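You operate a simulated robot arm through the tools that you are given. There is no shell and no other tool. Be economical: measure what you need, move in short steps, check, and stop when the job is done.

You run a simulated two-armed robot. Do the job below in one go: nothing can be reset, and whatever is moved stays where it is left.

Task
Unscrew the seal bottle, brush seal on the middle of the adapter's thread and cap the bottle.
Fine: the upper side is enough; use the small brush and stand it back in its hole. A coat counts when it lies all over at full strength: go over it till it gets no stronger.

The check looks at the end state, three seconds after you hand in, the way a careful person would. Anything else that was tipped, shoved, dropped, spilled or broken makes it a failure. A push-on lid holds only when it is set on centred and level and pressed home; a screw cap is set on level and turned clockwise until tight.

Robot
Two 7-joint arms with two-finger parallel grippers on one trunk, on a base that drives. Base frame: it is fixed to the floor where the robot stands at the start and does not move with it; the origin is under the middle of the robot, x ahead of it, y to its left, z up; the surface under the hand at the start is at about z = 860. Units: mm, degrees, N and s.
The left shoulder is at the start at [70, 163, 1195], the right one opposite. With the tool pointing down near the work surface each hand reaches from about 400 to 880 mm from the robot's upright axis, wherever it stands, measured 20 degrees to its own side. Places, roughly: bench air valve [600, 700, 1100]; brass socket plug [500, -300, 900]; depth dial [600, 400, 1100]; direction switch [600, 600, 900]; driver torque dial [600, 700, 900]; index knob [400, 900, 900]; small brush hole of the tool stand [600, -300, 900]; steel socket plug [500, -400, 900]; top of the assembly bench [700, 400, 900]; work lamp switch [600, -500, 900]. Payload 3.43 kg a hand.
Tool frame (each hand has its own): the origin (TCP) lies between the finger pads and is the grasp point; the fingertips stand 34 mm ahead of it; z points along the fingers, y is the line along which they close. Largest opening 128 mm; finger width 24, thickness 12; the body of the gripper, 48 by 130 mm, starts 96 mm behind the TCP.
Orientation is told as [roll, pitch, yaw] about the base's x, y, z axes, in that order, counted from this pose: with the fingers straight down and closing along the base's y, the tool's x points along the base's -x, its y along +y and its z along -z.

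Tools
- The arms move only by the tool drive_tool. It takes "left_motion", "right_motion" or both (then of equal length, played together; a hand with none holds still); each is a list of rows, each a list of 7 numbers: the shift along the base's x, y, z in units of 150 mm (1.0 is 150 mm), then the turn, a rotation vector about the base's x, y, z in units of 60 degrees (1.0 is 60 degrees), then the closure in counts, from 0 (fully open) to 255 (shut). In form: [[tx, ty, tz, ax, ay, az, claw], ...]. A call has 1 to 10 rows; each row is the pose to reach, as a shift and turn from the pose commanded when the call began. A call with a number of a shift or a turn outside -1 to 1 is refused whole. Rows are played at 5 a second. More than 50 mm and 8.6 degrees between two rows, or a gripper value outside its range, and nothing of the call is played. Where a pose cannot be reached the arm comes as near as it can. A force on the tool above 90 N (or 10 N above the force at the start of the call, whichever is more), or a blocked arm, ends the call early, and 0.2 s more pass. The fingers move at their own pace (about 153 mm/s each) and stop on an object; they squeeze with about 32 N. The grip force told is the motor's: it shows also when the fingers shut on nothing. Time passes only in rows, and 0.2 s behind the last, so rows that repeat a pose let the fingers close. The reply holds the time, the measured pose of the TCP, the force on the tool along the base axes, the opening and the grip force, in the units named above and with some noise, with the torque about the TCP (base axes, N m) and any sound that the robot's microphone picked up.
- Cameras (640 x 400 px; columns grow to the right, rows downward): "scene" is now at [143.1, 1.8, 1430.3]; the picture's right is [-0.03, -1.00, 0.00], its down [-0.58, 0.02, -0.82] and it looks along [0.82, -0.03, -0.58] (base axes); focal length 214 px, centre (320, 200). "left" rides on the left gripper at [76, 11, -160] in its tool frame; the picture's right is [-0.15, 0.99, 0.00], its down [-0.88, -0.13, -0.46] and it looks along [-0.45, -0.07, 0.89] (tool axes); focal length 234 px, centre (320, 200). "right" rides on the right gripper at [76, -11, -160] in its tool frame; the picture's right is [0.15, 0.99, 0.00], its down [-0.88, 0.13, -0.46] and it looks along [-0.45, 0.07, 0.89] (tool axes); focal length 234 px, centre (320, 200). There is no depth. A picture from a camera that has moved, and an enlarged one, comes with that camera's place and axes in the base frame and with its lens. The place of the scene camera against the robot may be out by one fixed shift of up to 18 mm in any direction.
- grab_frame(camera): a new picture of that camera. No time passes.
- lift_body(by): slides the trunk up (or, below 0, down) by that many mm; the arms and the scene camera ride with it, the base frame stays. It gives what a move gives, with no picture.
- base_move(legs): drives the robot by 1 to 6 legs, each [ahead, left, turn to the left] in mm, mm and degrees, along the robot's own axes; the way and the turn of a leg run together, so that a leg with both is an arc; at most 1500 mm and 180 degrees a leg. The arms and the cameras ride along, it lands a little off, and it stops where it bumps. It gives what a move gives.
- head_to(pan, tilt): turns the head with the scene camera to pan (to the left, within 86 degrees either way) and tilt (down, from -29 to 69), counted from straight ahead of the robot. It gives what a move gives.
- zoom(camera, box): a new picture of the part [left, top, right, bottom] of that camera's present view, enlarged. No time passes.
- job_done(): hands the job in; it is judged then, once.

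Work in short steps. Places have to be worked out from the pictures, the camera data and where the tool is seen: move nearer, look again, correct. Check each grasp and each placing, and mend what went wrong. You have 120 turns and 92 pictures in all, those below and enlarged ones among them. Open the grippers and draw the arms clear of the work before you hand the job in, unless the task says otherwise.

The tools are called by a JSON object that holds its "name" and its "arguments". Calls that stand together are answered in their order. drive_tool: Moves the arms, as the interface text tells. Its arguments: {"type":"object","properties":{"left_motion":{"type":"array","items":{"type":"array","items":{"type":"number"}}},"right_motion":{"type":"array","items":{"type":"array","items":{"type":"number"}}}},"required":[]} The other tools are called the same way: lift_body (by) slides the trunk up or down; base_move (legs) drives the base; head_to (pan, tilt) turns the head that bears the scene camera; grab_frame (camera) takes a picture; zoom (camera, box) takes an enlarged picture of a part of a camera's view; job_done () hands the job in.

At the start:

```text
t: 0.0
left_ee_pos: [511.6, 97.6, 1286.6]
left_tool_rot: [-0.1, 0.0, 0.0]
left_wrist_force: [-0.4, 0.4, 0.5]
left_moment: [0.01, 0.0, -0.02]
left_finger_gap: 128.0
left_finger_force: 0.1
right_ee_pos: [444.3, -272.2, 1309.5]
right_tool_rot: [-0.1, 0.0, 0.0]
right_wrist_force: [0.1, 0.2, 0.2]
right_moment: [0.0, 0.01, 0.0]
right_finger_gap: 128.2
right_finger_force: 0.0
trunk travel left (down, up): [-675.0, 265.0]
robot x, y, heading: [-3.5, 3.2, -0.0]
head pan, tilt: [-1.8, 35.3]
```

scene: 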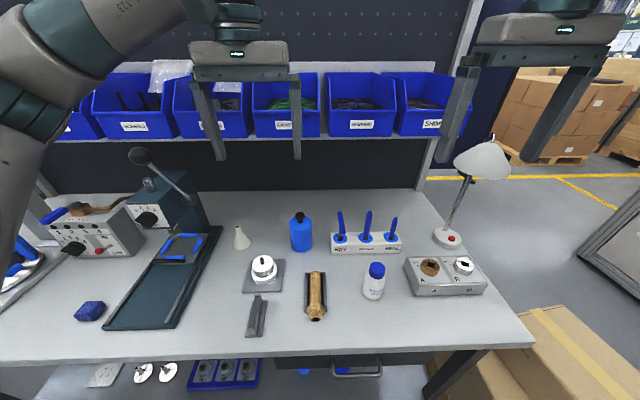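
right: 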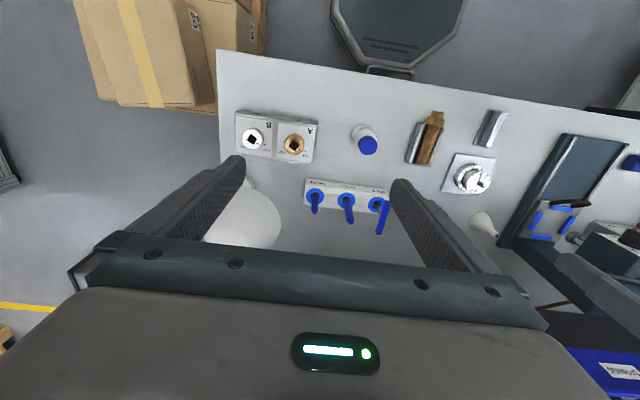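
left: 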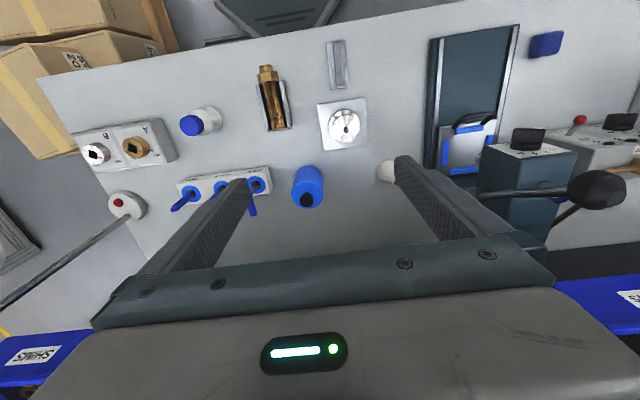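

The scene shows three blue-handled brushes in a stand, a white bottle with a blue cap, a blue bottle with a black cap and the brass adapter in a cradle. I zoom in to read the labels.

{"name": "zoom", "arguments": {"camera": "scene", "box": [280, 200, 420, 330]}}

{"name": "zoom", "arguments": {"camera": "right", "box": [290, 90, 510, 230]}}

```text
3.08 times, centred on (350, 265) of scene
camera zoom: at [143.1, 1.8, 1430.3], right [-0.03, -1.0, 0.0], down [-0.58, 0.02, -0.82], along [0.82, -0.03, -0.58], focal length 660 px, centre (228, 0)
```

zoom: 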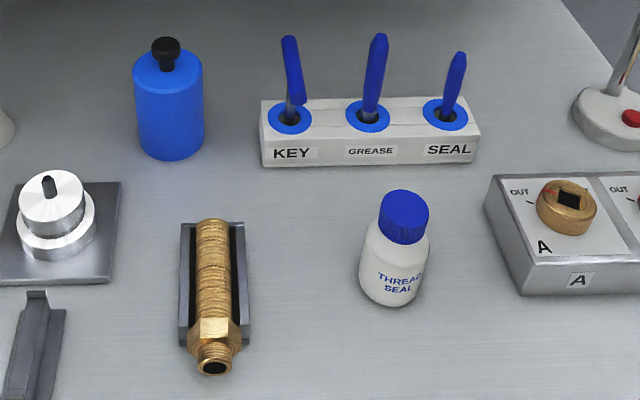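

```text
2.86 times, centred on (400, 160) of right
camera zoom: at [370.0, -283.5, 1467.8], right [-0.15, 0.99, 0.0], down [0.88, 0.13, 0.46], along [0.45, 0.07, -0.89], focal length 669 px, centre (91, 314)
```

zoom: 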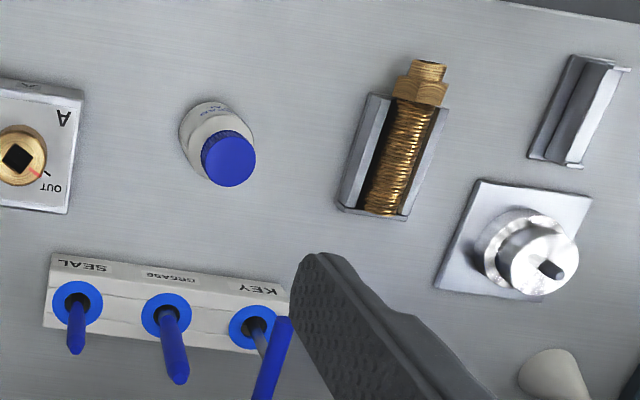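

The SEAL hole is the right-most one on the stand, nearest the lamp, and the white THREAD SEAL bottle stands near [478, -160]. I back the base off a little to give the left arm room for a side grasp.

{"name": "base_move", "arguments": {"legs": [[-120, 0, 0]]}}

```text
t: 1.2
left_ee_pos: [389.8, 97.2, 1286.9]
left_tool_rot: [0.1, 0.1, -0.1]
left_wrist_force: [-0.5, 0.7, -0.3]
left_moment: [-0.01, -0.01, -0.02]
left_finger_gap: 128.0
left_finger_force: 0.1
right_ee_pos: [323.9, -272.4, 1307.8]
right_tool_rot: [0.0, 0.1, -0.1]
right_wrist_force: [0.2, -0.2, -0.6]
right_moment: [0.01, 0.0, -0.01]
right_finger_gap: 127.9
right_finger_force: 0.1
trunk travel left (down, up): [-675.0, 265.0]
robot x, y, heading: [-125.2, -0.4, -0.0]
head pan, tilt: [-1.8, 35.3]
```

I bring the right hand lower to look at the bottle and brushes, while tilting the left hand towards a forward-pointing pose.

{"name": "drive_tool", "arguments": {"left_motion": [[0, -0.05, -0.1, 0, -0.125, 0, 0], [0, -0.1, -0.2, 0, -0.25, 0, 0], [0, -0.15, -0.3, 0, -0.375, 0, 0], [0, -0.2, -0.4, 0, -0.5, 0, 0], [0, -0.25, -0.5, 0, -0.625, 0, 0], [0, -0.3, -0.6, 0, -0.75, 0, 0], [0, -0.35, -0.7, 0, -0.875, 0, 0], [0, -0.4, -0.8, 0, -1.0, 0, 0]], "right_motion": [[0.09, 0.035, -0.12, 0, 0, 0, 0], [0.18, 0.07, -0.24, 0, 0, 0, 0], [0.27, 0.105, -0.36, 0, 0, 0, 0], [0.36, 0.14, -0.48, 0, 0, 0, 0], [0.45, 0.175, -0.6, 0, 0, 0, 0], [0.54, 0.21, -0.72, 0, 0, 0, 0], [0.63, 0.245, -0.84, 0, 0, 0, 0], [0.7, 0.28, -0.97, 0, 0, 0, 0]]}}

{"name": "grab_frame", "arguments": {"camera": "right"}}

{"name": "grab_frame", "arguments": {"camera": "scene"}}

```text
t: 3.0
left_ee_pos: [390.3, 35.1, 1164.7]
left_tool_rot: [-0.2, -60.1, 0.0]
left_wrist_force: [-0.1, 0.5, -0.8]
left_moment: [0.02, 0.0, 0.07]
left_finger_gap: 128.0
left_finger_force: 0.1
right_ee_pos: [427.3, -233.1, 1160.1]
right_tool_rot: [0.2, 0.1, -0.1]
right_wrist_force: [0.8, -0.1, -0.7]
right_moment: [0.0, 0.04, -0.03]
right_finger_gap: 128.0
right_finger_force: 0.1
trunk travel left (down, up): [-675.0, 265.0]
robot x, y, heading: [-125.1, -1.6, -0.2]
head pan, tilt: [-1.8, 35.3]
```

```text
86 pictures are left
camera right: at [353.2, -243.8, 1319.7], right [-0.15, 0.99, 0.0], down [0.88, 0.13, 0.45], along [0.45, 0.07, -0.89], focal length 234 px, centre (320, 200)
```

right: 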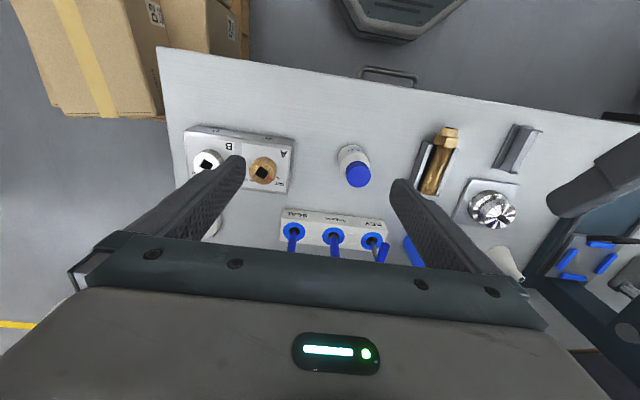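

```text
85 pictures are left
camera scene: at [21.1, 0.6, 1430.2], right [-0.03, -1.0, 0.0], down [-0.58, 0.02, -0.82], along [0.82, -0.03, -0.58], focal length 214 px, centre (320, 200)
```

scene: 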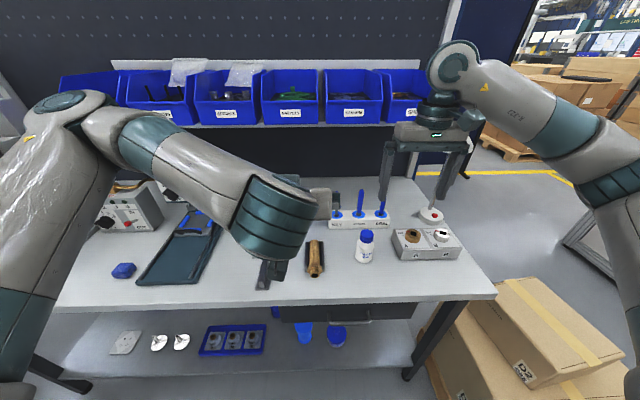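

The cap fits near [479, -161, 965] from three rays. I swing the left hand to yaw -30 and lower it towards a pre-grasp point in front of the bottle.

{"name": "drive_tool", "arguments": {"left_motion": [[-0.01, -0.15, -0.14, 0, 0, -0.08, 0], [-0.02, -0.29, -0.28, 0, 0, -0.17, 0], [-0.03, -0.44, -0.42, 0, 0, -0.25, 0], [-0.04, -0.58, -0.56, 0, 0, -0.33, 0], [-0.05, -0.73, -0.7, 0, 0, -0.42, 0], [-0.06, -0.87, -0.83, 0, 0, -0.5, 0]]}}

{"name": "grab_frame", "arguments": {"camera": "left"}}

{"name": "grab_frame", "arguments": {"camera": "scene"}}

```text
t: 4.5
left_ee_pos: [381.3, -94.5, 1042.6]
left_tool_rot: [0.1, -60.0, -30.0]
left_wrist_force: [-0.1, 0.0, 0.5]
left_moment: [0.01, -0.01, -0.03]
left_finger_gap: 127.9
left_finger_force: 0.0
right_ee_pos: [427.1, -231.6, 1161.7]
right_tool_rot: [0.0, 0.1, -0.1]
right_wrist_force: [-0.3, -0.3, 0.1]
right_moment: [0.03, 0.01, 0.01]
right_finger_gap: 127.9
right_finger_force: 0.0
trunk travel left (down, up): [-675.0, 265.0]
robot x, y, heading: [-123.2, 4.0, -0.1]
head pan, tilt: [-1.8, 35.3]
```

```text
84 pictures are left
camera left: at [234.1, 4.1, 1055.3], right [0.56, 0.82, 0.13], down [-0.03, -0.14, 0.99], along [0.83, -0.56, -0.06], focal length 234 px, centre (320, 200)
```

left: 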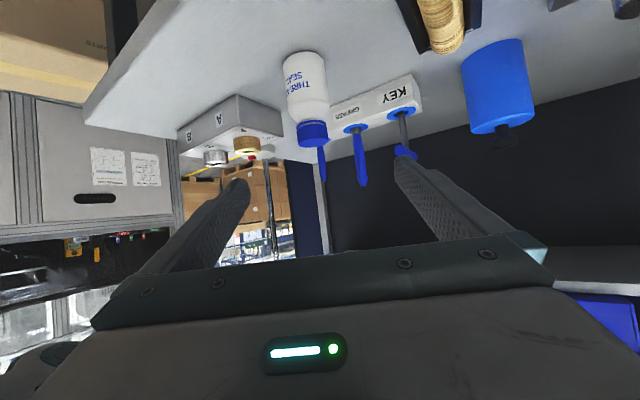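

```text
83 pictures are left
camera scene: at [21.0, 1.5, 1430.2], right [-0.03, -1.0, 0.0], down [-0.58, 0.02, -0.82], along [0.82, -0.03, -0.58], focal length 214 px, centre (320, 200)
```

scene: 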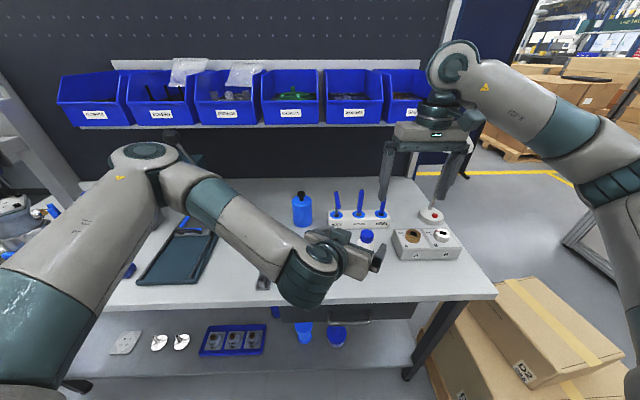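

In the left view the bottle's body runs from z 860 to about 912, with its axis near [479, -159]. I lower the left hand to pre-grasp and slide part of the way in along the tool axis, then look.

{"name": "drive_tool", "arguments": {"left_motion": [[0, -0.02, -0.18, 0, 0, 0, 0], [0, -0.04, -0.36, 0, 0, 0, 0], [0, -0.057, -0.53, 0, 0, 0, 0], [0.12, -0.125, -0.61, 0, 0, 0, 0], [0.24, -0.193, -0.69, 0, 0, 0, 0], [0.36, -0.262, -0.77, 0, 0, 0, 0]]}}

{"name": "grab_frame", "arguments": {"camera": "left"}}

{"name": "grab_frame", "arguments": {"camera": "right"}}

```text
t: 5.8
left_ee_pos: [407.1, -116.7, 945.4]
left_tool_rot: [-0.1, -59.9, -29.8]
left_wrist_force: [-0.2, 0.1, 0.5]
left_moment: [-0.03, -0.01, -0.04]
left_finger_gap: 127.8
left_finger_force: 0.1
left hand out of reach, approached as far as the arm can: row 5, 6
right_ee_pos: [427.3, -230.6, 1160.6]
right_tool_rot: [0.0, 0.1, 0.0]
right_wrist_force: [0.5, 0.6, -0.6]
right_moment: [-0.01, -0.02, 0.0]
right_finger_gap: 127.9
right_finger_force: 0.0
trunk travel left (down, up): [-675.0, 265.0]
robot x, y, heading: [-121.2, 3.6, 0.0]
head pan, tilt: [-1.8, 35.3]
```

```text
82 pictures are left
camera left: at [260.5, -18.4, 958.9], right [0.56, 0.82, 0.13], down [-0.02, -0.14, 0.99], along [0.83, -0.55, -0.06], focal length 234 px, centre (320, 200)
```

left: 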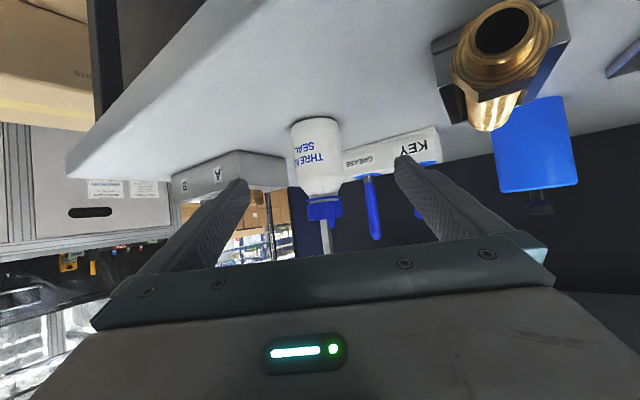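

```text
81 pictures are left
camera right: at [353.0, -241.2, 1320.3], right [-0.15, 0.99, 0.0], down [0.88, 0.13, 0.45], along [0.45, 0.07, -0.89], focal length 234 px, centre (320, 200)
```

right: 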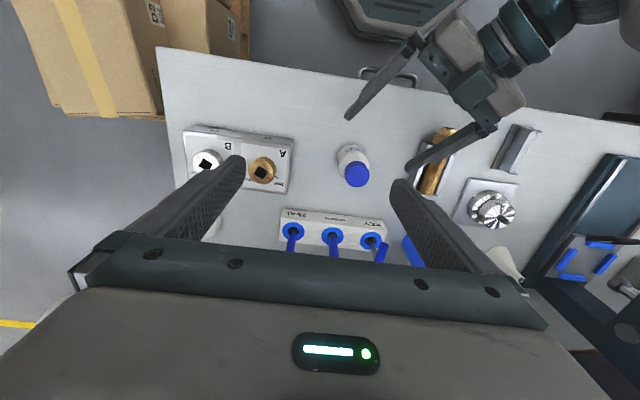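

The left arm hit a joint limit short of the bottle. I raise both hands and then lower the trunk by the same amount, to reach low with a better arm posture.

{"name": "drive_tool", "arguments": {"left_motion": [[-0.2, 0.1, 0.2, 0, 0, 0, 0], [-0.25, 0.15, 0.45, 0, 0, 0, 0], [-0.3, 0.18, 0.7, 0, 0, 0, 0], [-0.36, 0.2, 1.0, 0, 0, 0, 0]], "right_motion": [[0, 0, 0.25, 0, 0, 0, 0], [0, 0, 0.5, 0, 0, 0, 0], [0, 0, 0.75, 0, 0, 0, 0], [0, 0, 1.0, 0, 0, 0, 0]]}}

{"name": "lift_body", "arguments": {"by": -150}}

```text
t: 6.8
left_ee_pos: [349.6, -87.5, 1096.4]
left_tool_rot: [0.1, -60.1, -30.1]
left_wrist_force: [-0.5, 0.0, -0.2]
left_moment: [-0.02, 0.01, -0.01]
left_finger_gap: 127.9
left_finger_force: 0.1
right_ee_pos: [425.8, -227.6, 1315.9]
right_tool_rot: [-0.1, -0.1, 0.0]
right_wrist_force: [0.1, 0.6, -0.4]
right_moment: [-0.02, -0.06, -0.01]
right_finger_gap: 128.0
right_finger_force: 0.0
trunk travel left (down, up): [-675.0, 265.0]
robot x, y, heading: [-123.7, 2.3, 0.2]
head pan, tilt: [-1.8, 35.3]
```

```text
t: 8.6
left_ee_pos: [352.9, -88.2, 945.5]
left_tool_rot: [-0.1, -60.1, -30.0]
left_wrist_force: [0.2, 0.7, -0.1]
left_moment: [-0.02, 0.0, -0.01]
left_finger_gap: 127.9
left_finger_force: 0.1
right_ee_pos: [428.5, -228.9, 1164.3]
right_tool_rot: [0.0, 0.0, -0.1]
right_wrist_force: [1.3, 0.6, -0.4]
right_moment: [0.02, -0.03, 0.03]
right_finger_gap: 128.2
right_finger_force: 0.0
trunk travel left (down, up): [-525.0, 415.0]
robot x, y, heading: [-123.6, 3.0, 0.3]
head pan, tilt: [-1.8, 35.3]
```

Now I slide the left hand in around the bottle.

{"name": "drive_tool", "arguments": {"left_motion": [[0.18, -0.097, 0, 0, 0, 0, 0], [0.36, -0.193, 0, 0, 0, 0, 0], [0.52, -0.287, -0.1, 0, 0, 0, 0], [0.68, -0.38, -0.21, 0, 0, 0, 0], [0.84, -0.473, -0.313, 0, 0, 0, 0]]}}

{"name": "grab_frame", "arguments": {"camera": "right"}}

{"name": "grab_frame", "arguments": {"camera": "left"}}

```text
t: 9.8
left_ee_pos: [479.7, -159.7, 897.1]
left_tool_rot: [0.0, -60.0, -30.0]
left_wrist_force: [0.5, -0.6, -0.1]
left_moment: [0.0, 0.0, 0.01]
left_finger_gap: 128.2
left_finger_force: 0.2
right_ee_pos: [429.5, -231.1, 1164.9]
right_tool_rot: [0.0, 0.0, 0.0]
right_wrist_force: [-0.2, -0.5, 0.4]
right_moment: [-0.05, 0.01, 0.01]
right_finger_gap: 127.9
right_finger_force: 0.1
trunk travel left (down, up): [-525.0, 415.0]
robot x, y, heading: [-121.9, -0.0, -0.0]
head pan, tilt: [-1.8, 35.3]
```

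```text
80 pictures are left
camera right: at [354.9, -241.2, 1322.5], right [-0.15, 0.99, 0.0], down [0.88, 0.13, 0.45], along [0.45, 0.07, -0.89], focal length 234 px, centre (320, 200)
```

right: 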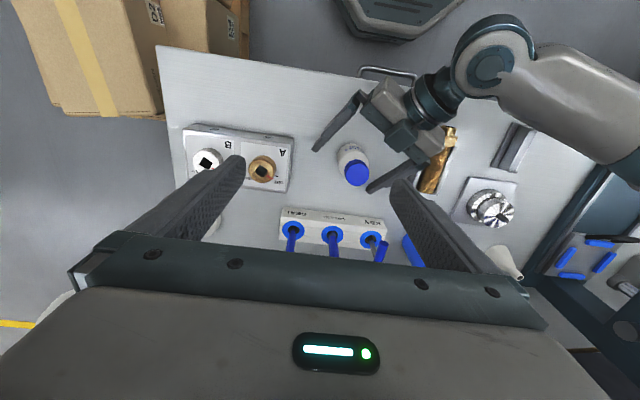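

```text
79 pictures are left
camera left: at [333.7, -61.0, 911.4], right [0.56, 0.82, 0.13], down [-0.02, -0.14, 0.99], along [0.83, -0.56, -0.06], focal length 234 px, centre (320, 200)
```

left: 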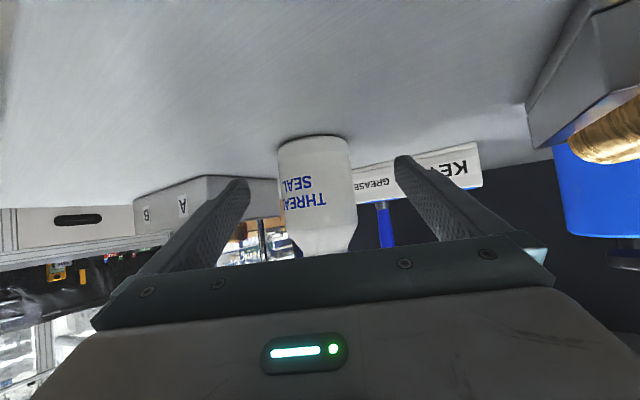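

The bottle is about 2–3 mm off the finger midline. I trim for that and close the left hand on the body.

{"name": "drive_tool", "arguments": {"left_motion": [[-0.008, -0.014, 0, 0, 0, 0, 0], [-0.008, -0.014, 0, 0, 0, 0, 80], [-0.008, -0.014, 0, 0, 0, 0, 160], [-0.008, -0.014, 0, 0, 0, 0, 255], [-0.008, -0.014, 0, 0, 0, 0, 255]]}}

{"name": "zoom", "arguments": {"camera": "right", "box": [280, 70, 480, 220]}}

```text
t: 11.0
left_ee_pos: [478.9, -161.4, 898.8]
left_tool_rot: [0.0, -59.8, -30.0]
left_wrist_force: [-1.0, -0.1, 0.1]
left_moment: [0.02, -0.01, 0.02]
left_finger_gap: 52.7
left_finger_force: 32.5
right_ee_pos: [428.5, -230.1, 1163.5]
right_tool_rot: [0.0, 0.0, -0.1]
right_wrist_force: [0.0, -0.6, -0.5]
right_moment: [-0.02, -0.01, 0.0]
right_finger_gap: 127.9
right_finger_force: 0.0
trunk travel left (down, up): [-525.0, 415.0]
robot x, y, heading: [-121.8, 1.6, 0.2]
head pan, tilt: [-1.8, 35.3]
```

```text
2.67 times, centred on (380, 145) of right
camera zoom: at [354.0, -240.9, 1322.8], right [-0.15, 0.99, 0.0], down [0.88, 0.13, 0.46], along [0.45, 0.07, -0.89], focal length 624 px, centre (160, 347)
```

zoom: 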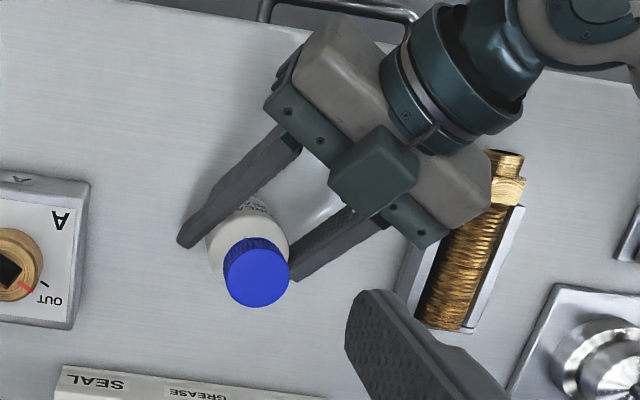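

The bottle is held (gap 52.7 mm). I bring the right hand above the cap at [478, -161.5], turned to yaw -60 so there is room to turn it anticlockwise.

{"name": "drive_tool", "arguments": {"right_motion": [[0.04, 0.06, -0.09, 0, 0, -0.125, 0], [0.08, 0.115, -0.17, 0, 0, -0.25, 0], [0.12, 0.17, -0.26, 0, 0, -0.375, 0], [0.165, 0.23, -0.35, 0, 0, -0.5, 0], [0.21, 0.285, -0.43, 0, 0, -0.625, 0], [0.25, 0.34, -0.52, 0, 0, -0.75, 0], [0.29, 0.4, -0.6, 0, 0, -0.875, 0], [0.33, 0.457, -0.69, 0, 0, -1.0, 0]]}}

{"name": "grab_frame", "arguments": {"camera": "right"}}

{"name": "grab_frame", "arguments": {"camera": "scene"}}

```text
t: 12.8
left_ee_pos: [478.7, -161.7, 897.0]
left_tool_rot: [-0.1, -60.0, -29.9]
left_wrist_force: [0.7, -0.5, 0.1]
left_moment: [0.04, 0.03, -0.01]
left_finger_gap: 52.8
left_finger_force: 32.2
right_ee_pos: [479.4, -159.4, 1059.2]
right_tool_rot: [0.0, 0.0, -60.2]
right_wrist_force: [0.2, 0.6, -0.3]
right_moment: [-0.01, -0.02, 0.04]
right_finger_gap: 128.1
right_finger_force: 0.1
trunk travel left (down, up): [-525.0, 415.0]
robot x, y, heading: [-122.3, -0.7, -0.1]
head pan, tilt: [-1.8, 35.3]
```

```text
77 pictures are left
camera right: at [432.5, -100.7, 1218.7], right [0.79, 0.62, 0.0], down [0.55, -0.7, 0.46], along [0.28, -0.36, -0.89], focal length 234 px, centre (320, 200)
```

right: 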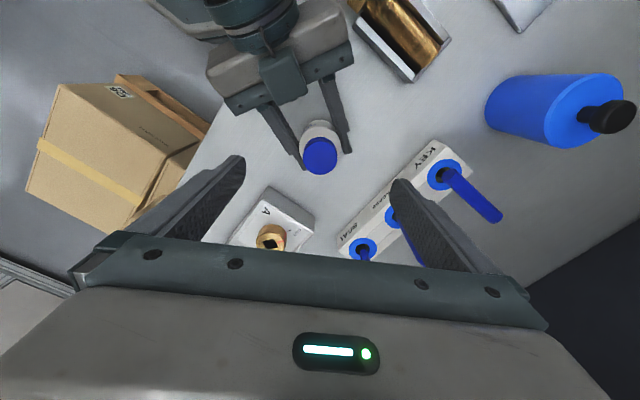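

```text
76 pictures are left
camera scene: at [20.8, 1.9, 1280.2], right [-0.03, -1.0, 0.0], down [-0.58, 0.02, -0.82], along [0.82, -0.03, -0.58], focal length 214 px, centre (320, 200)
```

scene: 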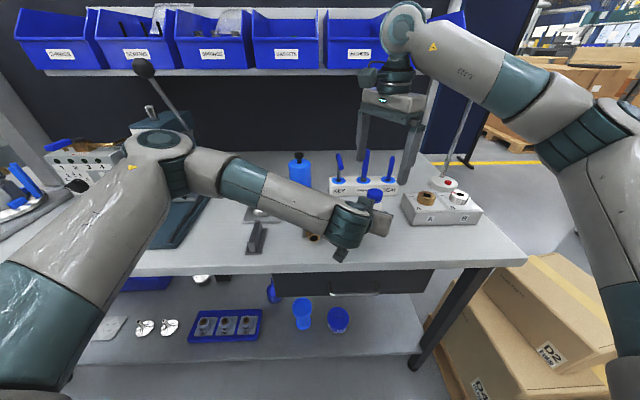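

The cap's ray gives [478.5, -160], right under the tool. I go straight down so that the tips straddle the cap.

{"name": "drive_tool", "arguments": {"right_motion": [[0, 0, -0.2, 0, 0, 0, 0], [0, 0, -0.38, 0, 0, 0, 0], [0, 0, -0.5, 0, 0, 0, 0], [0, 0, -0.553, 0, 0, 0, 0]]}}

{"name": "grab_frame", "arguments": {"camera": "right"}}

{"name": "zoom", "arguments": {"camera": "scene", "box": [320, 120, 440, 220]}}

```text
t: 13.8
left_ee_pos: [478.9, -162.5, 897.8]
left_tool_rot: [0.0, -60.0, -30.1]
left_wrist_force: [0.8, -0.2, -0.3]
left_moment: [0.04, -0.02, 0.02]
left_finger_gap: 53.2
left_finger_force: 32.4
right_ee_pos: [478.6, -162.3, 978.0]
right_tool_rot: [0.1, 0.0, -60.0]
right_wrist_force: [0.5, 0.0, 0.6]
right_moment: [-0.01, -0.02, -0.01]
right_finger_gap: 128.0
right_finger_force: 0.2
trunk travel left (down, up): [-525.0, 415.0]
robot x, y, heading: [-121.2, 2.8, -0.0]
head pan, tilt: [-1.8, 35.3]
```

```text
75 pictures are left
camera right: at [431.7, -101.5, 1136.5], right [0.78, 0.62, 0.0], down [0.55, -0.7, 0.46], along [0.28, -0.36, -0.89], focal length 234 px, centre (320, 200)
```

right: 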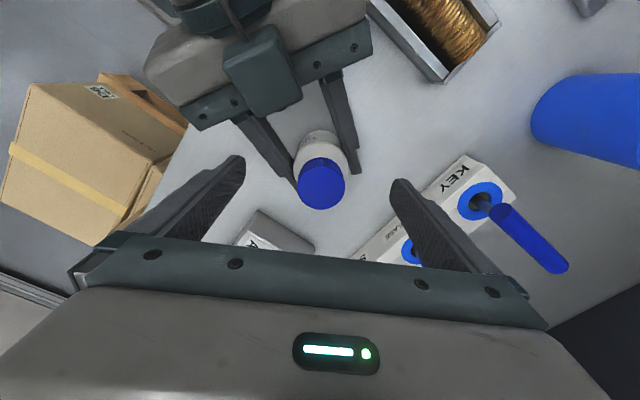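

```text
4.00 times, centred on (380, 170) of scene
camera zoom: at [20.5, 1.7, 1280.3], right [-0.03, -1.0, 0.0], down [-0.58, 0.02, -0.82], along [0.82, -0.03, -0.58], focal length 858 px, centre (80, 320)
```

zoom: 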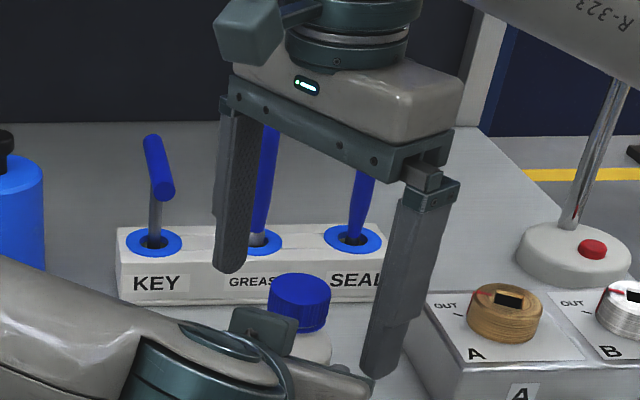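

The cap sits midway between the right fingers at the right height. I close on it.

{"name": "drive_tool", "arguments": {"right_motion": [[0, 0.008, 0, 0, 0, 0, 100], [0, 0.008, 0, 0, 0, 0, 180], [0, 0.008, 0, 0, 0, 0, 255], [0, 0.008, 0, 0, 0, 0, 255]]}}

{"name": "grab_frame", "arguments": {"camera": "right"}}

```text
t: 14.8
left_ee_pos: [478.1, -162.3, 897.3]
left_tool_rot: [-0.1, -60.0, -30.0]
left_wrist_force: [-2.8, -0.6, -0.7]
left_moment: [0.02, -0.16, 0.02]
left_finger_gap: 52.6
left_finger_force: 32.4
right_ee_pos: [478.1, -159.9, 977.1]
right_tool_rot: [0.1, 0.0, -60.1]
right_wrist_force: [2.1, 0.9, -0.2]
right_moment: [0.02, -0.06, 0.02]
right_finger_gap: 36.7
right_finger_force: 32.0
trunk travel left (down, up): [-525.0, 415.0]
robot x, y, heading: [-125.9, 0.1, 0.1]
head pan, tilt: [-1.8, 35.3]
```

```text
73 pictures are left
camera right: at [431.7, -100.0, 1136.5], right [0.78, 0.62, 0.0], down [0.55, -0.7, 0.46], along [0.28, -0.36, -0.89], focal length 234 px, centre (320, 200)
```

right: 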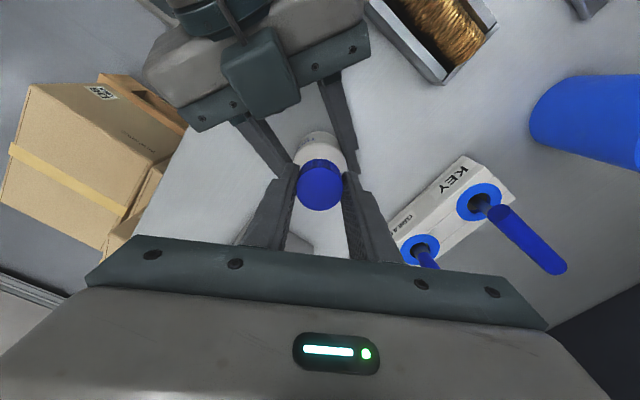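

Gripped at 36.7 mm with only small side forces. I turn the cap anticlockwise by 60° and watch force and torque.

{"name": "drive_tool", "arguments": {"right_motion": [[0, 0, 0, 0, 0, 0.125, 255], [0, 0, 0, 0, 0, 0.25, 255], [0, 0, 0, 0, 0, 0.375, 255], [0, 0, 0, 0, 0, 0.5, 255], [0, 0, 0, 0, 0, 0.625, 255], [0, 0, 0, 0, 0, 0.75, 255], [0, 0, 0, 0, 0, 0.875, 255], [0, 0, 0, 0, 0, 1.0, 255]]}}

```text
t: 16.6
left_ee_pos: [478.4, -159.4, 897.7]
left_tool_rot: [0.1, -60.0, -29.9]
left_wrist_force: [-1.0, 14.9, 0.0]
left_moment: [-0.64, -0.41, -0.01]
left_finger_gap: 53.0
left_finger_force: 31.8
right_ee_pos: [477.0, -160.9, 977.3]
right_tool_rot: [-0.2, 0.1, -0.1]
right_wrist_force: [2.9, -15.6, 5.1]
right_moment: [-0.55, 0.08, -0.05]
right_finger_gap: 36.7
right_finger_force: 32.4
trunk travel left (down, up): [-525.0, 415.0]
robot x, y, heading: [-120.1, -0.3, -0.2]
head pan, tilt: [-1.8, 35.3]
```

The cap turned with little torque, while 15 N of side force builds in y. I shift 1.5 mm toward -y and keep turning with a slight rise.

{"name": "drive_tool", "arguments": {"right_motion": [[0, -0.01, 0.0, 0, 0, 0.125, 255], [0, -0.01, 0.0, 0, 0, 0.25, 255], [0, -0.01, 0.002, 0, 0, 0.375, 255], [0, -0.01, 0.002, 0, 0, 0.5, 255], [0, -0.01, 0.004, 0, 0, 0.625, 255], [0, -0.01, 0.004, 0, 0, 0.75, 255], [0, -0.01, 0.006, 0, 0, 0.875, 255], [0, -0.01, 0.006, 0, 0, 1.0, 255]]}}

{"name": "grab_frame", "arguments": {"camera": "right"}}

```text
t: 18.4
left_ee_pos: [478.1, -161.7, 899.1]
left_tool_rot: [0.0, -60.0, -29.9]
left_wrist_force: [-0.1, 22.3, -0.9]
left_moment: [-0.72, -0.26, 0.06]
left_finger_gap: 53.0
left_finger_force: 32.1
right_ee_pos: [478.0, -162.6, 978.0]
right_tool_rot: [0.1, 0.1, 60.1]
right_wrist_force: [0.2, -22.4, 5.5]
right_moment: [-0.88, 0.14, 0.0]
right_finger_gap: 36.7
right_finger_force: 32.2
trunk travel left (down, up): [-525.0, 415.0]
robot x, y, heading: [-123.5, 4.3, 0.1]
head pan, tilt: [-1.8, 35.3]
```

```text
72 pictures are left
camera right: at [451.0, -233.3, 1137.3], right [-0.93, 0.37, 0.0], down [0.33, 0.83, 0.45], along [0.17, 0.42, -0.89], focal length 234 px, centre (320, 200)
```

right: 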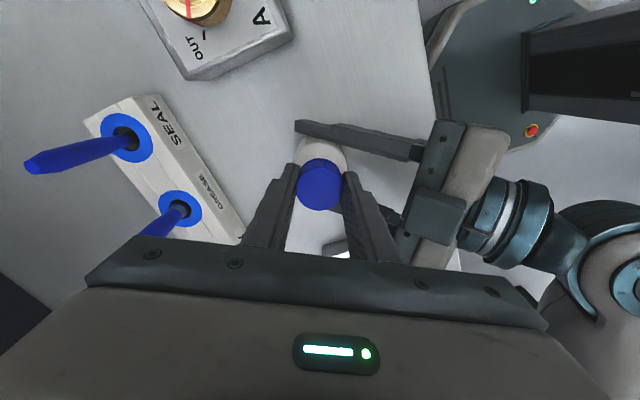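

The side force grew, so I test the sign with a small +2 mm move in y.

{"name": "drive_tool", "arguments": {"right_motion": [[0, 0.013, 0, 0, 0, 0, 255], [0, 0.013, 0, 0, 0, 0, 255]]}}

```text
t: 19.0
left_ee_pos: [478.6, -161.6, 897.1]
left_tool_rot: [0.0, -60.1, -30.0]
left_wrist_force: [-3.0, 28.2, 0.4]
left_moment: [-1.08, -0.1, 0.08]
left_finger_gap: 53.2
left_finger_force: 31.6
right_ee_pos: [477.0, -160.8, 978.5]
right_tool_rot: [0.0, 0.2, 59.9]
right_wrist_force: [3.2, -26.9, 3.9]
right_moment: [-1.02, -0.04, -0.04]
right_finger_gap: 36.8
right_finger_force: 32.2
trunk travel left (down, up): [-525.0, 415.0]
robot x, y, heading: [-118.3, -1.9, 0.1]
head pan, tilt: [-1.8, 35.3]
```

Moving +y raised it, so the cap was probably gripped a few mm off the turning axis. I release, raise nothing, and look closely to measure the offset.

{"name": "drive_tool", "arguments": {"right_motion": [[0, 0, 0, 0, 0, 0, 180], [0, 0, 0, 0, 0, 0, 150], [0, 0, 0, 0, 0, 0, 150]]}}

{"name": "zoom", "arguments": {"camera": "right", "box": [260, 120, 380, 220]}}

```text
t: 19.8
left_ee_pos: [477.9, -160.8, 898.0]
left_tool_rot: [-0.2, -60.0, -30.0]
left_wrist_force: [0.1, -1.2, -0.8]
left_moment: [0.03, 0.01, 0.04]
left_finger_gap: 52.7
left_finger_force: 32.4
right_ee_pos: [478.0, -159.0, 977.3]
right_tool_rot: [0.0, -0.1, 60.0]
right_wrist_force: [-0.7, 0.9, 0.5]
right_moment: [0.02, 0.0, -0.01]
right_finger_gap: 52.7
right_finger_force: 0.1
trunk travel left (down, up): [-525.0, 415.0]
robot x, y, heading: [-122.7, -1.7, -0.2]
head pan, tilt: [-1.8, 35.3]
```

```text
4.00 times, centred on (320, 170) of right
camera zoom: at [450.8, -230.7, 1137.3], right [-0.93, 0.37, 0.0], down [0.33, 0.83, 0.46], along [0.17, 0.42, -0.89], focal length 937 px, centre (320, 320)
```

zoom: 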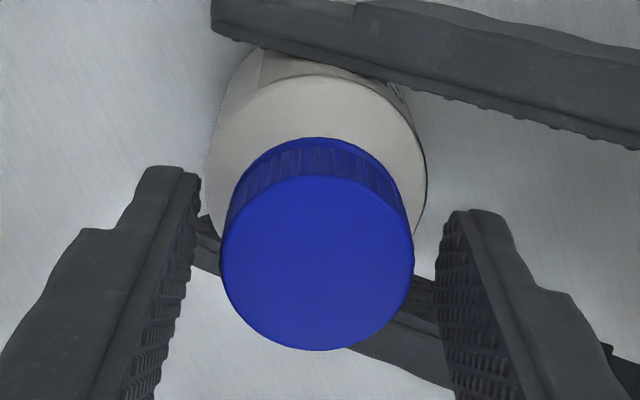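

Combining the two low views puts the axis near [479.4, -161.2], so I am a millimetre or two off. I turn the open hand back 120°, correcting by [+1.4, -1.2].

{"name": "drive_tool", "arguments": {"right_motion": [[0.009, -0.008, 0, 0, 0, -0.1425, 150], [0.009, -0.008, 0, 0, 0, -0.285, 150], [0.009, -0.008, 0, 0, 0, -0.4275, 150], [0.009, -0.008, 0, 0, 0, -0.57, 150], [0.009, -0.008, 0, 0, 0, -0.7125, 150], [0.009, -0.008, 0, 0, 0, -0.855, 150], [0.009, -0.008, 0, 0, 0, -0.9975, 150]]}}

{"name": "drive_tool", "arguments": {"right_motion": [[0, 0, 0, 0, 0, -0.1425, 150], [0, 0, 0, 0, 0, -0.285, 150], [0, 0, 0, 0, 0, -0.4275, 150], [0, 0, 0, 0, 0, -0.57, 150], [0, 0, 0, 0, 0, -0.7125, 150], [0, 0, 0, 0, 0, -0.855, 150], [0, 0, 0, 0, 0, -0.9975, 150]]}}

{"name": "zoom", "arguments": {"camera": "right", "box": [260, 120, 380, 220]}}

```text
t: 21.4
left_ee_pos: [477.6, -162.8, 897.6]
left_tool_rot: [0.1, -59.9, -30.0]
left_wrist_force: [-0.5, -0.9, 1.2]
left_moment: [-0.02, -0.01, -0.02]
left_finger_gap: 53.1
left_finger_force: 32.0
right_ee_pos: [479.6, -160.6, 978.4]
right_tool_rot: [0.0, 0.0, 0.0]
right_wrist_force: [-0.3, 0.1, -0.3]
right_moment: [-0.02, -0.01, -0.03]
right_finger_gap: 52.6
right_finger_force: 0.1
trunk travel left (down, up): [-525.0, 415.0]
robot x, y, heading: [-123.9, -0.2, 0.3]
head pan, tilt: [-1.8, 35.3]
```

```text
t: 23.0
left_ee_pos: [477.9, -162.0, 898.6]
left_tool_rot: [0.0, -60.1, -30.0]
left_wrist_force: [0.6, -1.7, 2.2]
left_moment: [0.02, 0.05, 0.01]
left_finger_gap: 53.0
left_finger_force: 32.1
right_ee_pos: [477.8, -161.6, 977.6]
right_tool_rot: [0.0, 0.0, -60.0]
right_wrist_force: [0.8, 0.9, 0.6]
right_moment: [-0.03, -0.01, 0.01]
right_finger_gap: 52.5
right_finger_force: 0.0
trunk travel left (down, up): [-525.0, 415.0]
robot x, y, heading: [-122.7, 3.3, -0.2]
head pan, tilt: [-1.8, 35.3]
```

```text
4.00 times, centred on (320, 170) of right
camera zoom: at [432.3, -101.0, 1137.3], right [0.78, 0.62, 0.0], down [0.55, -0.7, 0.46], along [0.28, -0.36, -0.89], focal length 937 px, centre (320, 320)
```

zoom: 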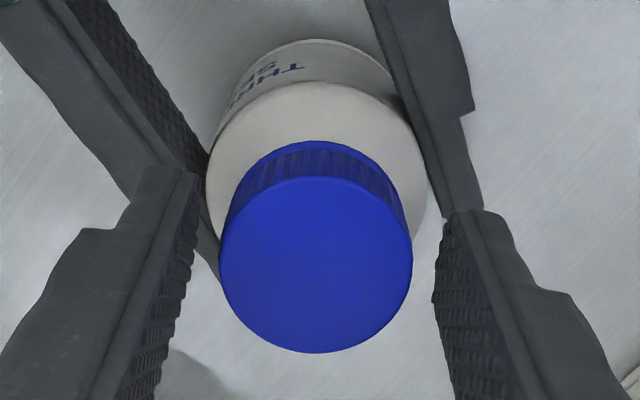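

The disc looks the same at both yaws, so the axis is within 1 mm of the tool. I trim by [-1, 0.2], regrip and turn on.

{"name": "drive_tool", "arguments": {"right_motion": [[-0.007, 0.001, 0, 0, 0, 0, 220], [-0.007, 0.001, 0, 0, 0, 0, 255], [-0.007, 0.001, 0, 0, 0, 0, 255], [-0.007, 0.001, 0, 0, 0, 0.1425, 255], [-0.007, 0.001, 0, 0, 0, 0.285, 255], [-0.007, 0.001, 0.001, 0, 0, 0.4275, 255], [-0.007, 0.001, 0.002, 0, 0, 0.57, 255], [-0.007, 0.001, 0.003, 0, 0, 0.7125, 255], [-0.007, 0.001, 0.004, 0, 0, 0.855, 255], [-0.007, 0.001, 0.005, 0, 0, 0.9975, 255]]}}

{"name": "drive_tool", "arguments": {"right_motion": [[0, 0, 0, 0, 0, 0.1425, 255], [0, 0, 0.001, 0, 0, 0.285, 255], [0, 0, 0.002, 0, 0, 0.4275, 255], [0, 0, 0.003, 0, 0, 0.57, 255], [0, 0, 0.004, 0, 0, 0.7125, 255], [0, 0, 0.005, 0, 0, 0.855, 255], [0, 0, 0.006, 0, 0, 0.9975, 255]]}}

```text
t: 25.2
left_ee_pos: [477.7, -159.6, 897.6]
left_tool_rot: [0.0, -60.0, -30.0]
left_wrist_force: [-2.0, 11.5, 1.9]
left_moment: [-0.3, -0.51, 0.0]
left_finger_gap: 52.8
left_finger_force: 32.2
right_ee_pos: [478.9, -160.4, 978.8]
right_tool_rot: [0.0, 0.0, 0.2]
right_wrist_force: [1.9, -10.9, 1.2]
right_moment: [-0.49, 0.43, 0.0]
right_finger_gap: 36.8
right_finger_force: 31.8
trunk travel left (down, up): [-525.0, 415.0]
robot x, y, heading: [-122.8, -0.9, -0.3]
head pan, tilt: [-1.8, 35.3]
```

```text
t: 26.8
left_ee_pos: [477.8, -161.4, 898.0]
left_tool_rot: [-0.1, -59.9, -30.0]
left_wrist_force: [0.7, 0.2, 1.2]
left_moment: [0.02, 0.11, 0.0]
left_finger_gap: 53.0
left_finger_force: 31.9
right_ee_pos: [478.7, -160.9, 980.3]
right_tool_rot: [0.0, 0.0, 60.0]
right_wrist_force: [-0.8, -0.5, 0.1]
right_moment: [-0.02, 0.03, -0.01]
right_finger_gap: 36.6
right_finger_force: 32.2
trunk travel left (down, up): [-525.0, 415.0]
robot x, y, heading: [-121.1, -2.4, 0.0]
head pan, tilt: [-1.8, 35.3]
```

All forces vanished partway through this turn, so the cap is probably free. I lift it straight up 24 mm and check.

{"name": "drive_tool", "arguments": {"right_motion": [[0, 0, 0.03, 0, 0, 0, 255], [0, 0, 0.08, 0, 0, 0, 255], [0, 0, 0.16, 0, 0, 0, 255]]}}

{"name": "grab_frame", "arguments": {"camera": "right"}}

{"name": "zoom", "arguments": {"camera": "scene", "box": [320, 120, 440, 220]}}

```text
t: 27.6
left_ee_pos: [477.5, -161.6, 897.6]
left_tool_rot: [0.0, -60.0, -30.1]
left_wrist_force: [-1.6, 0.6, 1.9]
left_moment: [0.04, 0.11, 0.0]
left_finger_gap: 52.7
left_finger_force: 31.9
right_ee_pos: [476.6, -160.1, 1004.2]
right_tool_rot: [0.0, 0.0, 59.8]
right_wrist_force: [0.4, -0.4, -0.3]
right_moment: [0.0, -0.03, 0.02]
right_finger_gap: 37.0
right_finger_force: 32.3
trunk travel left (down, up): [-525.0, 415.0]
robot x, y, heading: [-123.5, 0.6, 0.0]
head pan, tilt: [-1.8, 35.3]
```

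```text
69 pictures are left
camera right: at [449.6, -231.6, 1163.2], right [-0.93, 0.37, 0.0], down [0.33, 0.83, 0.46], along [0.17, 0.42, -0.89], focal length 234 px, centre (320, 200)
```

right: 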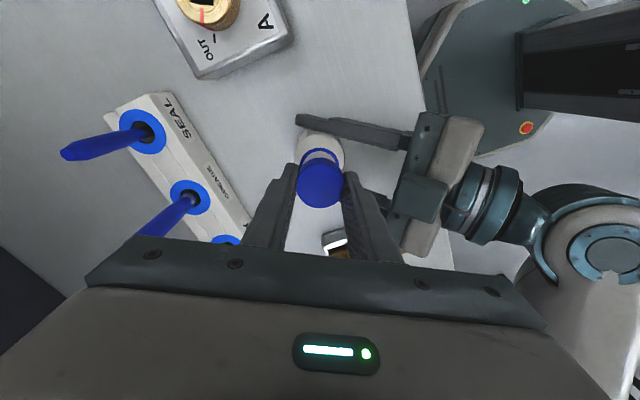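

```text
4.00 times, centred on (380, 170) of scene
camera zoom: at [20.0, 1.8, 1280.3], right [-0.03, -1.0, 0.0], down [-0.58, 0.02, -0.82], along [0.82, -0.03, -0.58], focal length 858 px, centre (80, 320)
```

zoom: 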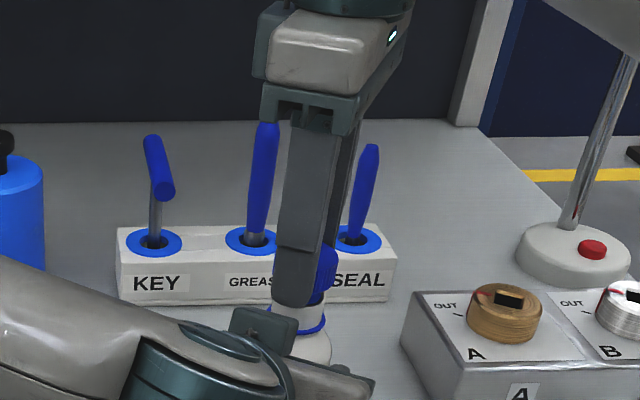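

The cap is off and leaves its tamper ring on the neck. I carry it up and across to a clear spot near [400, -250], turning back to yaw 0, while the left hand keeps the bottle.

{"name": "drive_tool", "arguments": {"right_motion": [[0, 0, 0.2, 0, 0, 0, 255], [0, 0, 0.37, 0, 0, -0.11, 255], [-0.06, -0.08, 0.37, 0, 0, -0.22, 255], [-0.12, -0.16, 0.37, 0, 0, -0.33, 255], [-0.19, -0.23, 0.37, 0, 0, -0.45, 255], [-0.25, -0.3, 0.37, 0, 0, -0.56, 255], [-0.32, -0.38, 0.37, 0, 0, -0.67, 255], [-0.38, -0.45, 0.37, 0, 0, -0.78, 255], [-0.45, -0.53, 0.37, 0, 0, -0.89, 255], [-0.51, -0.6, 0.37, 0, 0, -1.0, 255]]}}

{"name": "grab_frame", "arguments": {"camera": "right"}}

{"name": "zoom", "arguments": {"camera": "scene", "box": [300, 120, 460, 240]}}

```text
t: 29.8
left_ee_pos: [477.7, -162.2, 898.3]
left_tool_rot: [0.0, -59.9, -30.0]
left_wrist_force: [-0.5, -0.4, 1.5]
left_moment: [0.0, 0.06, 0.05]
left_finger_gap: 52.9
left_finger_force: 31.4
right_ee_pos: [400.9, -250.8, 1057.8]
right_tool_rot: [-0.1, 0.0, 0.0]
right_wrist_force: [0.0, 0.0, 0.9]
right_moment: [0.0, 0.02, -0.01]
right_finger_gap: 36.8
right_finger_force: 32.0
right hand out of reach, approached as far as the arm can: row 1
trunk travel left (down, up): [-525.0, 415.0]
robot x, y, heading: [-120.3, 1.8, 0.1]
head pan, tilt: [-1.8, 35.3]
```

```text
67 pictures are left
camera right: at [327.0, -261.6, 1217.1], right [-0.14, 0.99, 0.0], down [0.88, 0.13, 0.46], along [0.45, 0.07, -0.89], focal length 234 px, centre (320, 200)
```

right: 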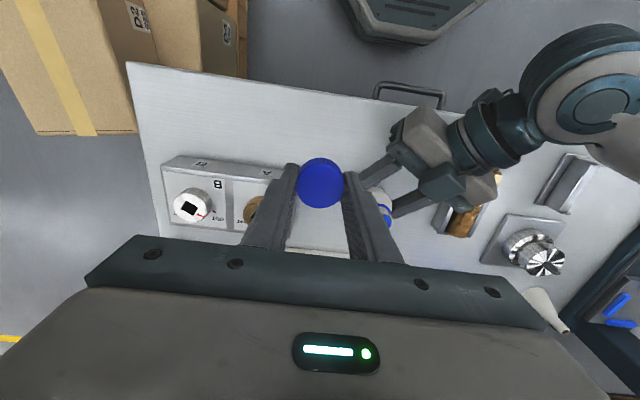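

```text
3.33 times, centred on (380, 180) of scene
camera zoom: at [20.0, 1.5, 1280.3], right [-0.03, -1.0, 0.0], down [-0.58, 0.02, -0.82], along [0.82, -0.03, -0.58], focal length 715 px, centre (120, 267)
```

zoom: 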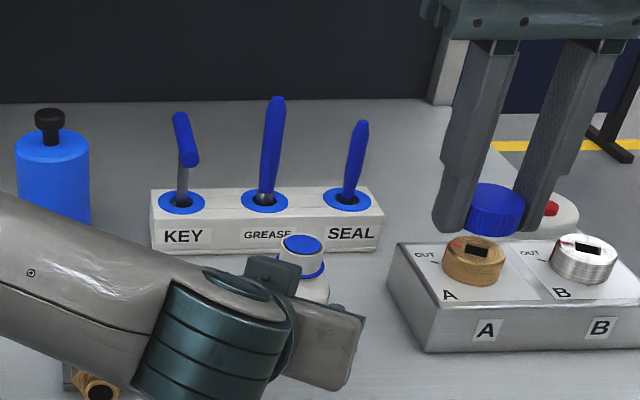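

The bottle is open, with blue seal showing inside. I lower the cap toward the table at [400, -250].

{"name": "drive_tool", "arguments": {"right_motion": [[0, 0, -0.25, 0, 0, 0, 255], [0, 0, -0.5, 0, 0, 0, 255], [0, 0, -0.75, 0, 0, 0, 255], [0, 0, -0.93, 0, 0, 0, 255]]}}

{"name": "zoom", "arguments": {"camera": "scene", "box": [340, 160, 500, 260]}}

```text
t: 30.8
left_ee_pos: [478.8, -163.2, 897.4]
left_tool_rot: [0.0, -60.1, -30.0]
left_wrist_force: [0.9, -0.6, 1.7]
left_moment: [-0.01, 0.0, 0.01]
left_finger_gap: 52.8
left_finger_force: 32.2
right_ee_pos: [402.6, -250.8, 920.8]
right_tool_rot: [0.1, 0.1, -0.1]
right_wrist_force: [-0.5, 0.3, 0.3]
right_moment: [0.01, 0.03, 0.02]
right_finger_gap: 36.9
right_finger_force: 31.7
trunk travel left (down, up): [-525.0, 415.0]
robot x, y, heading: [-123.1, 0.7, -0.2]
head pan, tilt: [-1.8, 35.3]
```

```text
4.00 times, centred on (420, 210) of scene
camera zoom: at [20.4, 1.6, 1280.3], right [-0.03, -1.0, 0.0], down [-0.58, 0.02, -0.82], along [0.82, -0.03, -0.58], focal length 858 px, centre (-80, 160)
```

zoom: 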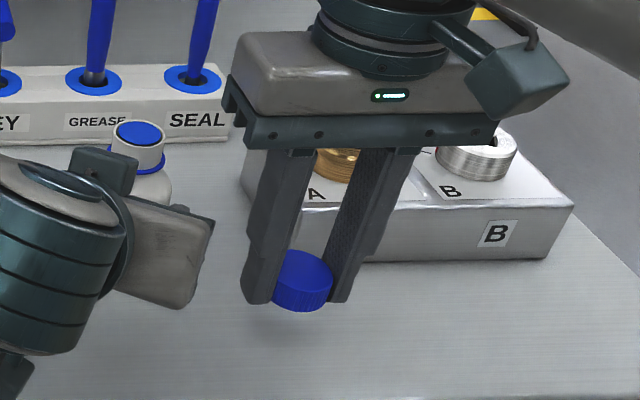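

The cap bottom is level with or just below the fingertips. I lower slowly until it touches.

{"name": "drive_tool", "arguments": {"right_motion": [[0, 0, -0.06, 0, 0, 0, 255], [0, 0, -0.11, 0, 0, 0, 255], [0, 0, -0.14, 0, 0, 0, 255], [0, 0, -0.155, 0, 0, 0, 255], [0, 0, -0.17, 0, 0, 0, 255]]}}

```text
t: 32.0
left_ee_pos: [478.9, -160.3, 897.2]
left_tool_rot: [0.0, -60.0, -30.0]
left_wrist_force: [0.9, 0.5, 1.6]
left_moment: [0.09, 0.11, 0.02]
left_finger_gap: 52.8
left_finger_force: 31.6
right_ee_pos: [402.0, -250.7, 893.6]
right_tool_rot: [-0.1, -0.1, 0.0]
right_wrist_force: [0.0, 0.0, -1.1]
right_moment: [0.02, 0.03, -0.01]
right_finger_gap: 37.0
right_finger_force: 31.8
trunk travel left (down, up): [-525.0, 415.0]
robot x, y, heading: [-124.3, -4.3, -0.2]
head pan, tilt: [-1.8, 35.3]
```

No contact yet at TCP 893.6. I go lower in 1.5 mm rows.

{"name": "drive_tool", "arguments": {"right_motion": [[0, 0, -0.01, 0, 0, 0, 255], [0, 0, -0.02, 0, 0, 0, 255], [0, 0, -0.03, 0, 0, 0, 255], [0, 0, -0.04, 0, 0, 0, 255]]}}

{"name": "zoom", "arguments": {"camera": "scene", "box": [370, 190, 450, 250]}}

```text
t: 33.0
left_ee_pos: [475.3, -160.4, 901.2]
left_tool_rot: [-0.1, -60.2, -30.1]
left_wrist_force: [-0.8, -0.6, -2.5]
left_moment: [0.02, 0.0, -0.01]
left_finger_gap: 53.1
left_finger_force: 32.3
right_ee_pos: [401.5, -251.1, 893.6]
right_tool_rot: [-0.1, -0.6, -0.1]
right_wrist_force: [9.3, -6.4, 54.6]
right_moment: [-0.37, 0.33, 0.9]
right_finger_gap: 36.6
right_finger_force: 32.0
trunk travel left (down, up): [-525.0, 415.0]
robot x, y, heading: [-123.6, -1.1, -0.2]
head pan, tilt: [-1.8, 35.3]
```

```text
6.67 times, centred on (410, 220) of scene
camera zoom: at [17.0, 3.2, 1281.4], right [-0.03, -1.0, 0.0], down [-0.57, 0.02, -0.82], along [0.82, -0.03, -0.58], focal length 1430 px, centre (-280, 67)
```

zoom: 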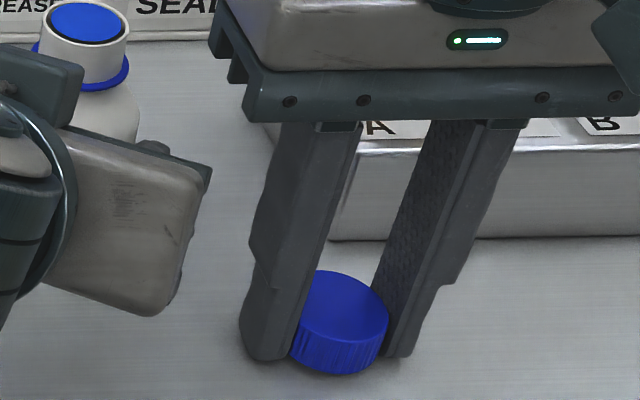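

Firm contact (54 N), which rocks the base a little. I back up 5 mm to relieve the load, then open partway.

{"name": "drive_tool", "arguments": {"right_motion": [[0, 0, 0.02, 0, 0, 0, 255], [0, 0, 0.036, 0, 0, 0, 255], [0, 0, 0.036, 0, 0, 0, 200], [0, 0, 0.036, 0, 0, 0, 150], [0, 0, 0.036, 0, 0, 0, 150]]}}

{"name": "zoom", "arguments": {"camera": "scene", "box": [370, 190, 450, 250]}}

```text
t: 34.2
left_ee_pos: [478.0, -160.8, 899.0]
left_tool_rot: [0.0, -60.1, -29.9]
left_wrist_force: [-0.2, -0.8, -1.7]
left_moment: [0.01, 0.03, 0.01]
left_finger_gap: 53.2
left_finger_force: 31.9
right_ee_pos: [399.9, -249.4, 893.9]
right_tool_rot: [-0.1, 0.1, 0.0]
right_wrist_force: [6.6, 3.9, 20.2]
right_moment: [-0.45, -0.4, 0.03]
right_finger_gap: 50.6
right_finger_force: 0.0
trunk travel left (down, up): [-525.0, 415.0]
robot x, y, heading: [-123.7, -0.9, -0.1]
head pan, tilt: [-1.8, 35.3]
```

```text
6.67 times, centred on (410, 220) of scene
camera zoom: at [19.3, 2.8, 1280.3], right [-0.03, -1.0, 0.0], down [-0.58, 0.02, -0.82], along [0.82, -0.03, -0.58], focal length 1430 px, centre (-280, 67)
```

zoom: 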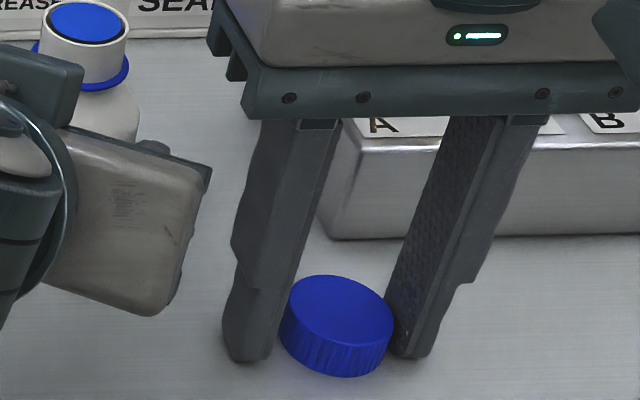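

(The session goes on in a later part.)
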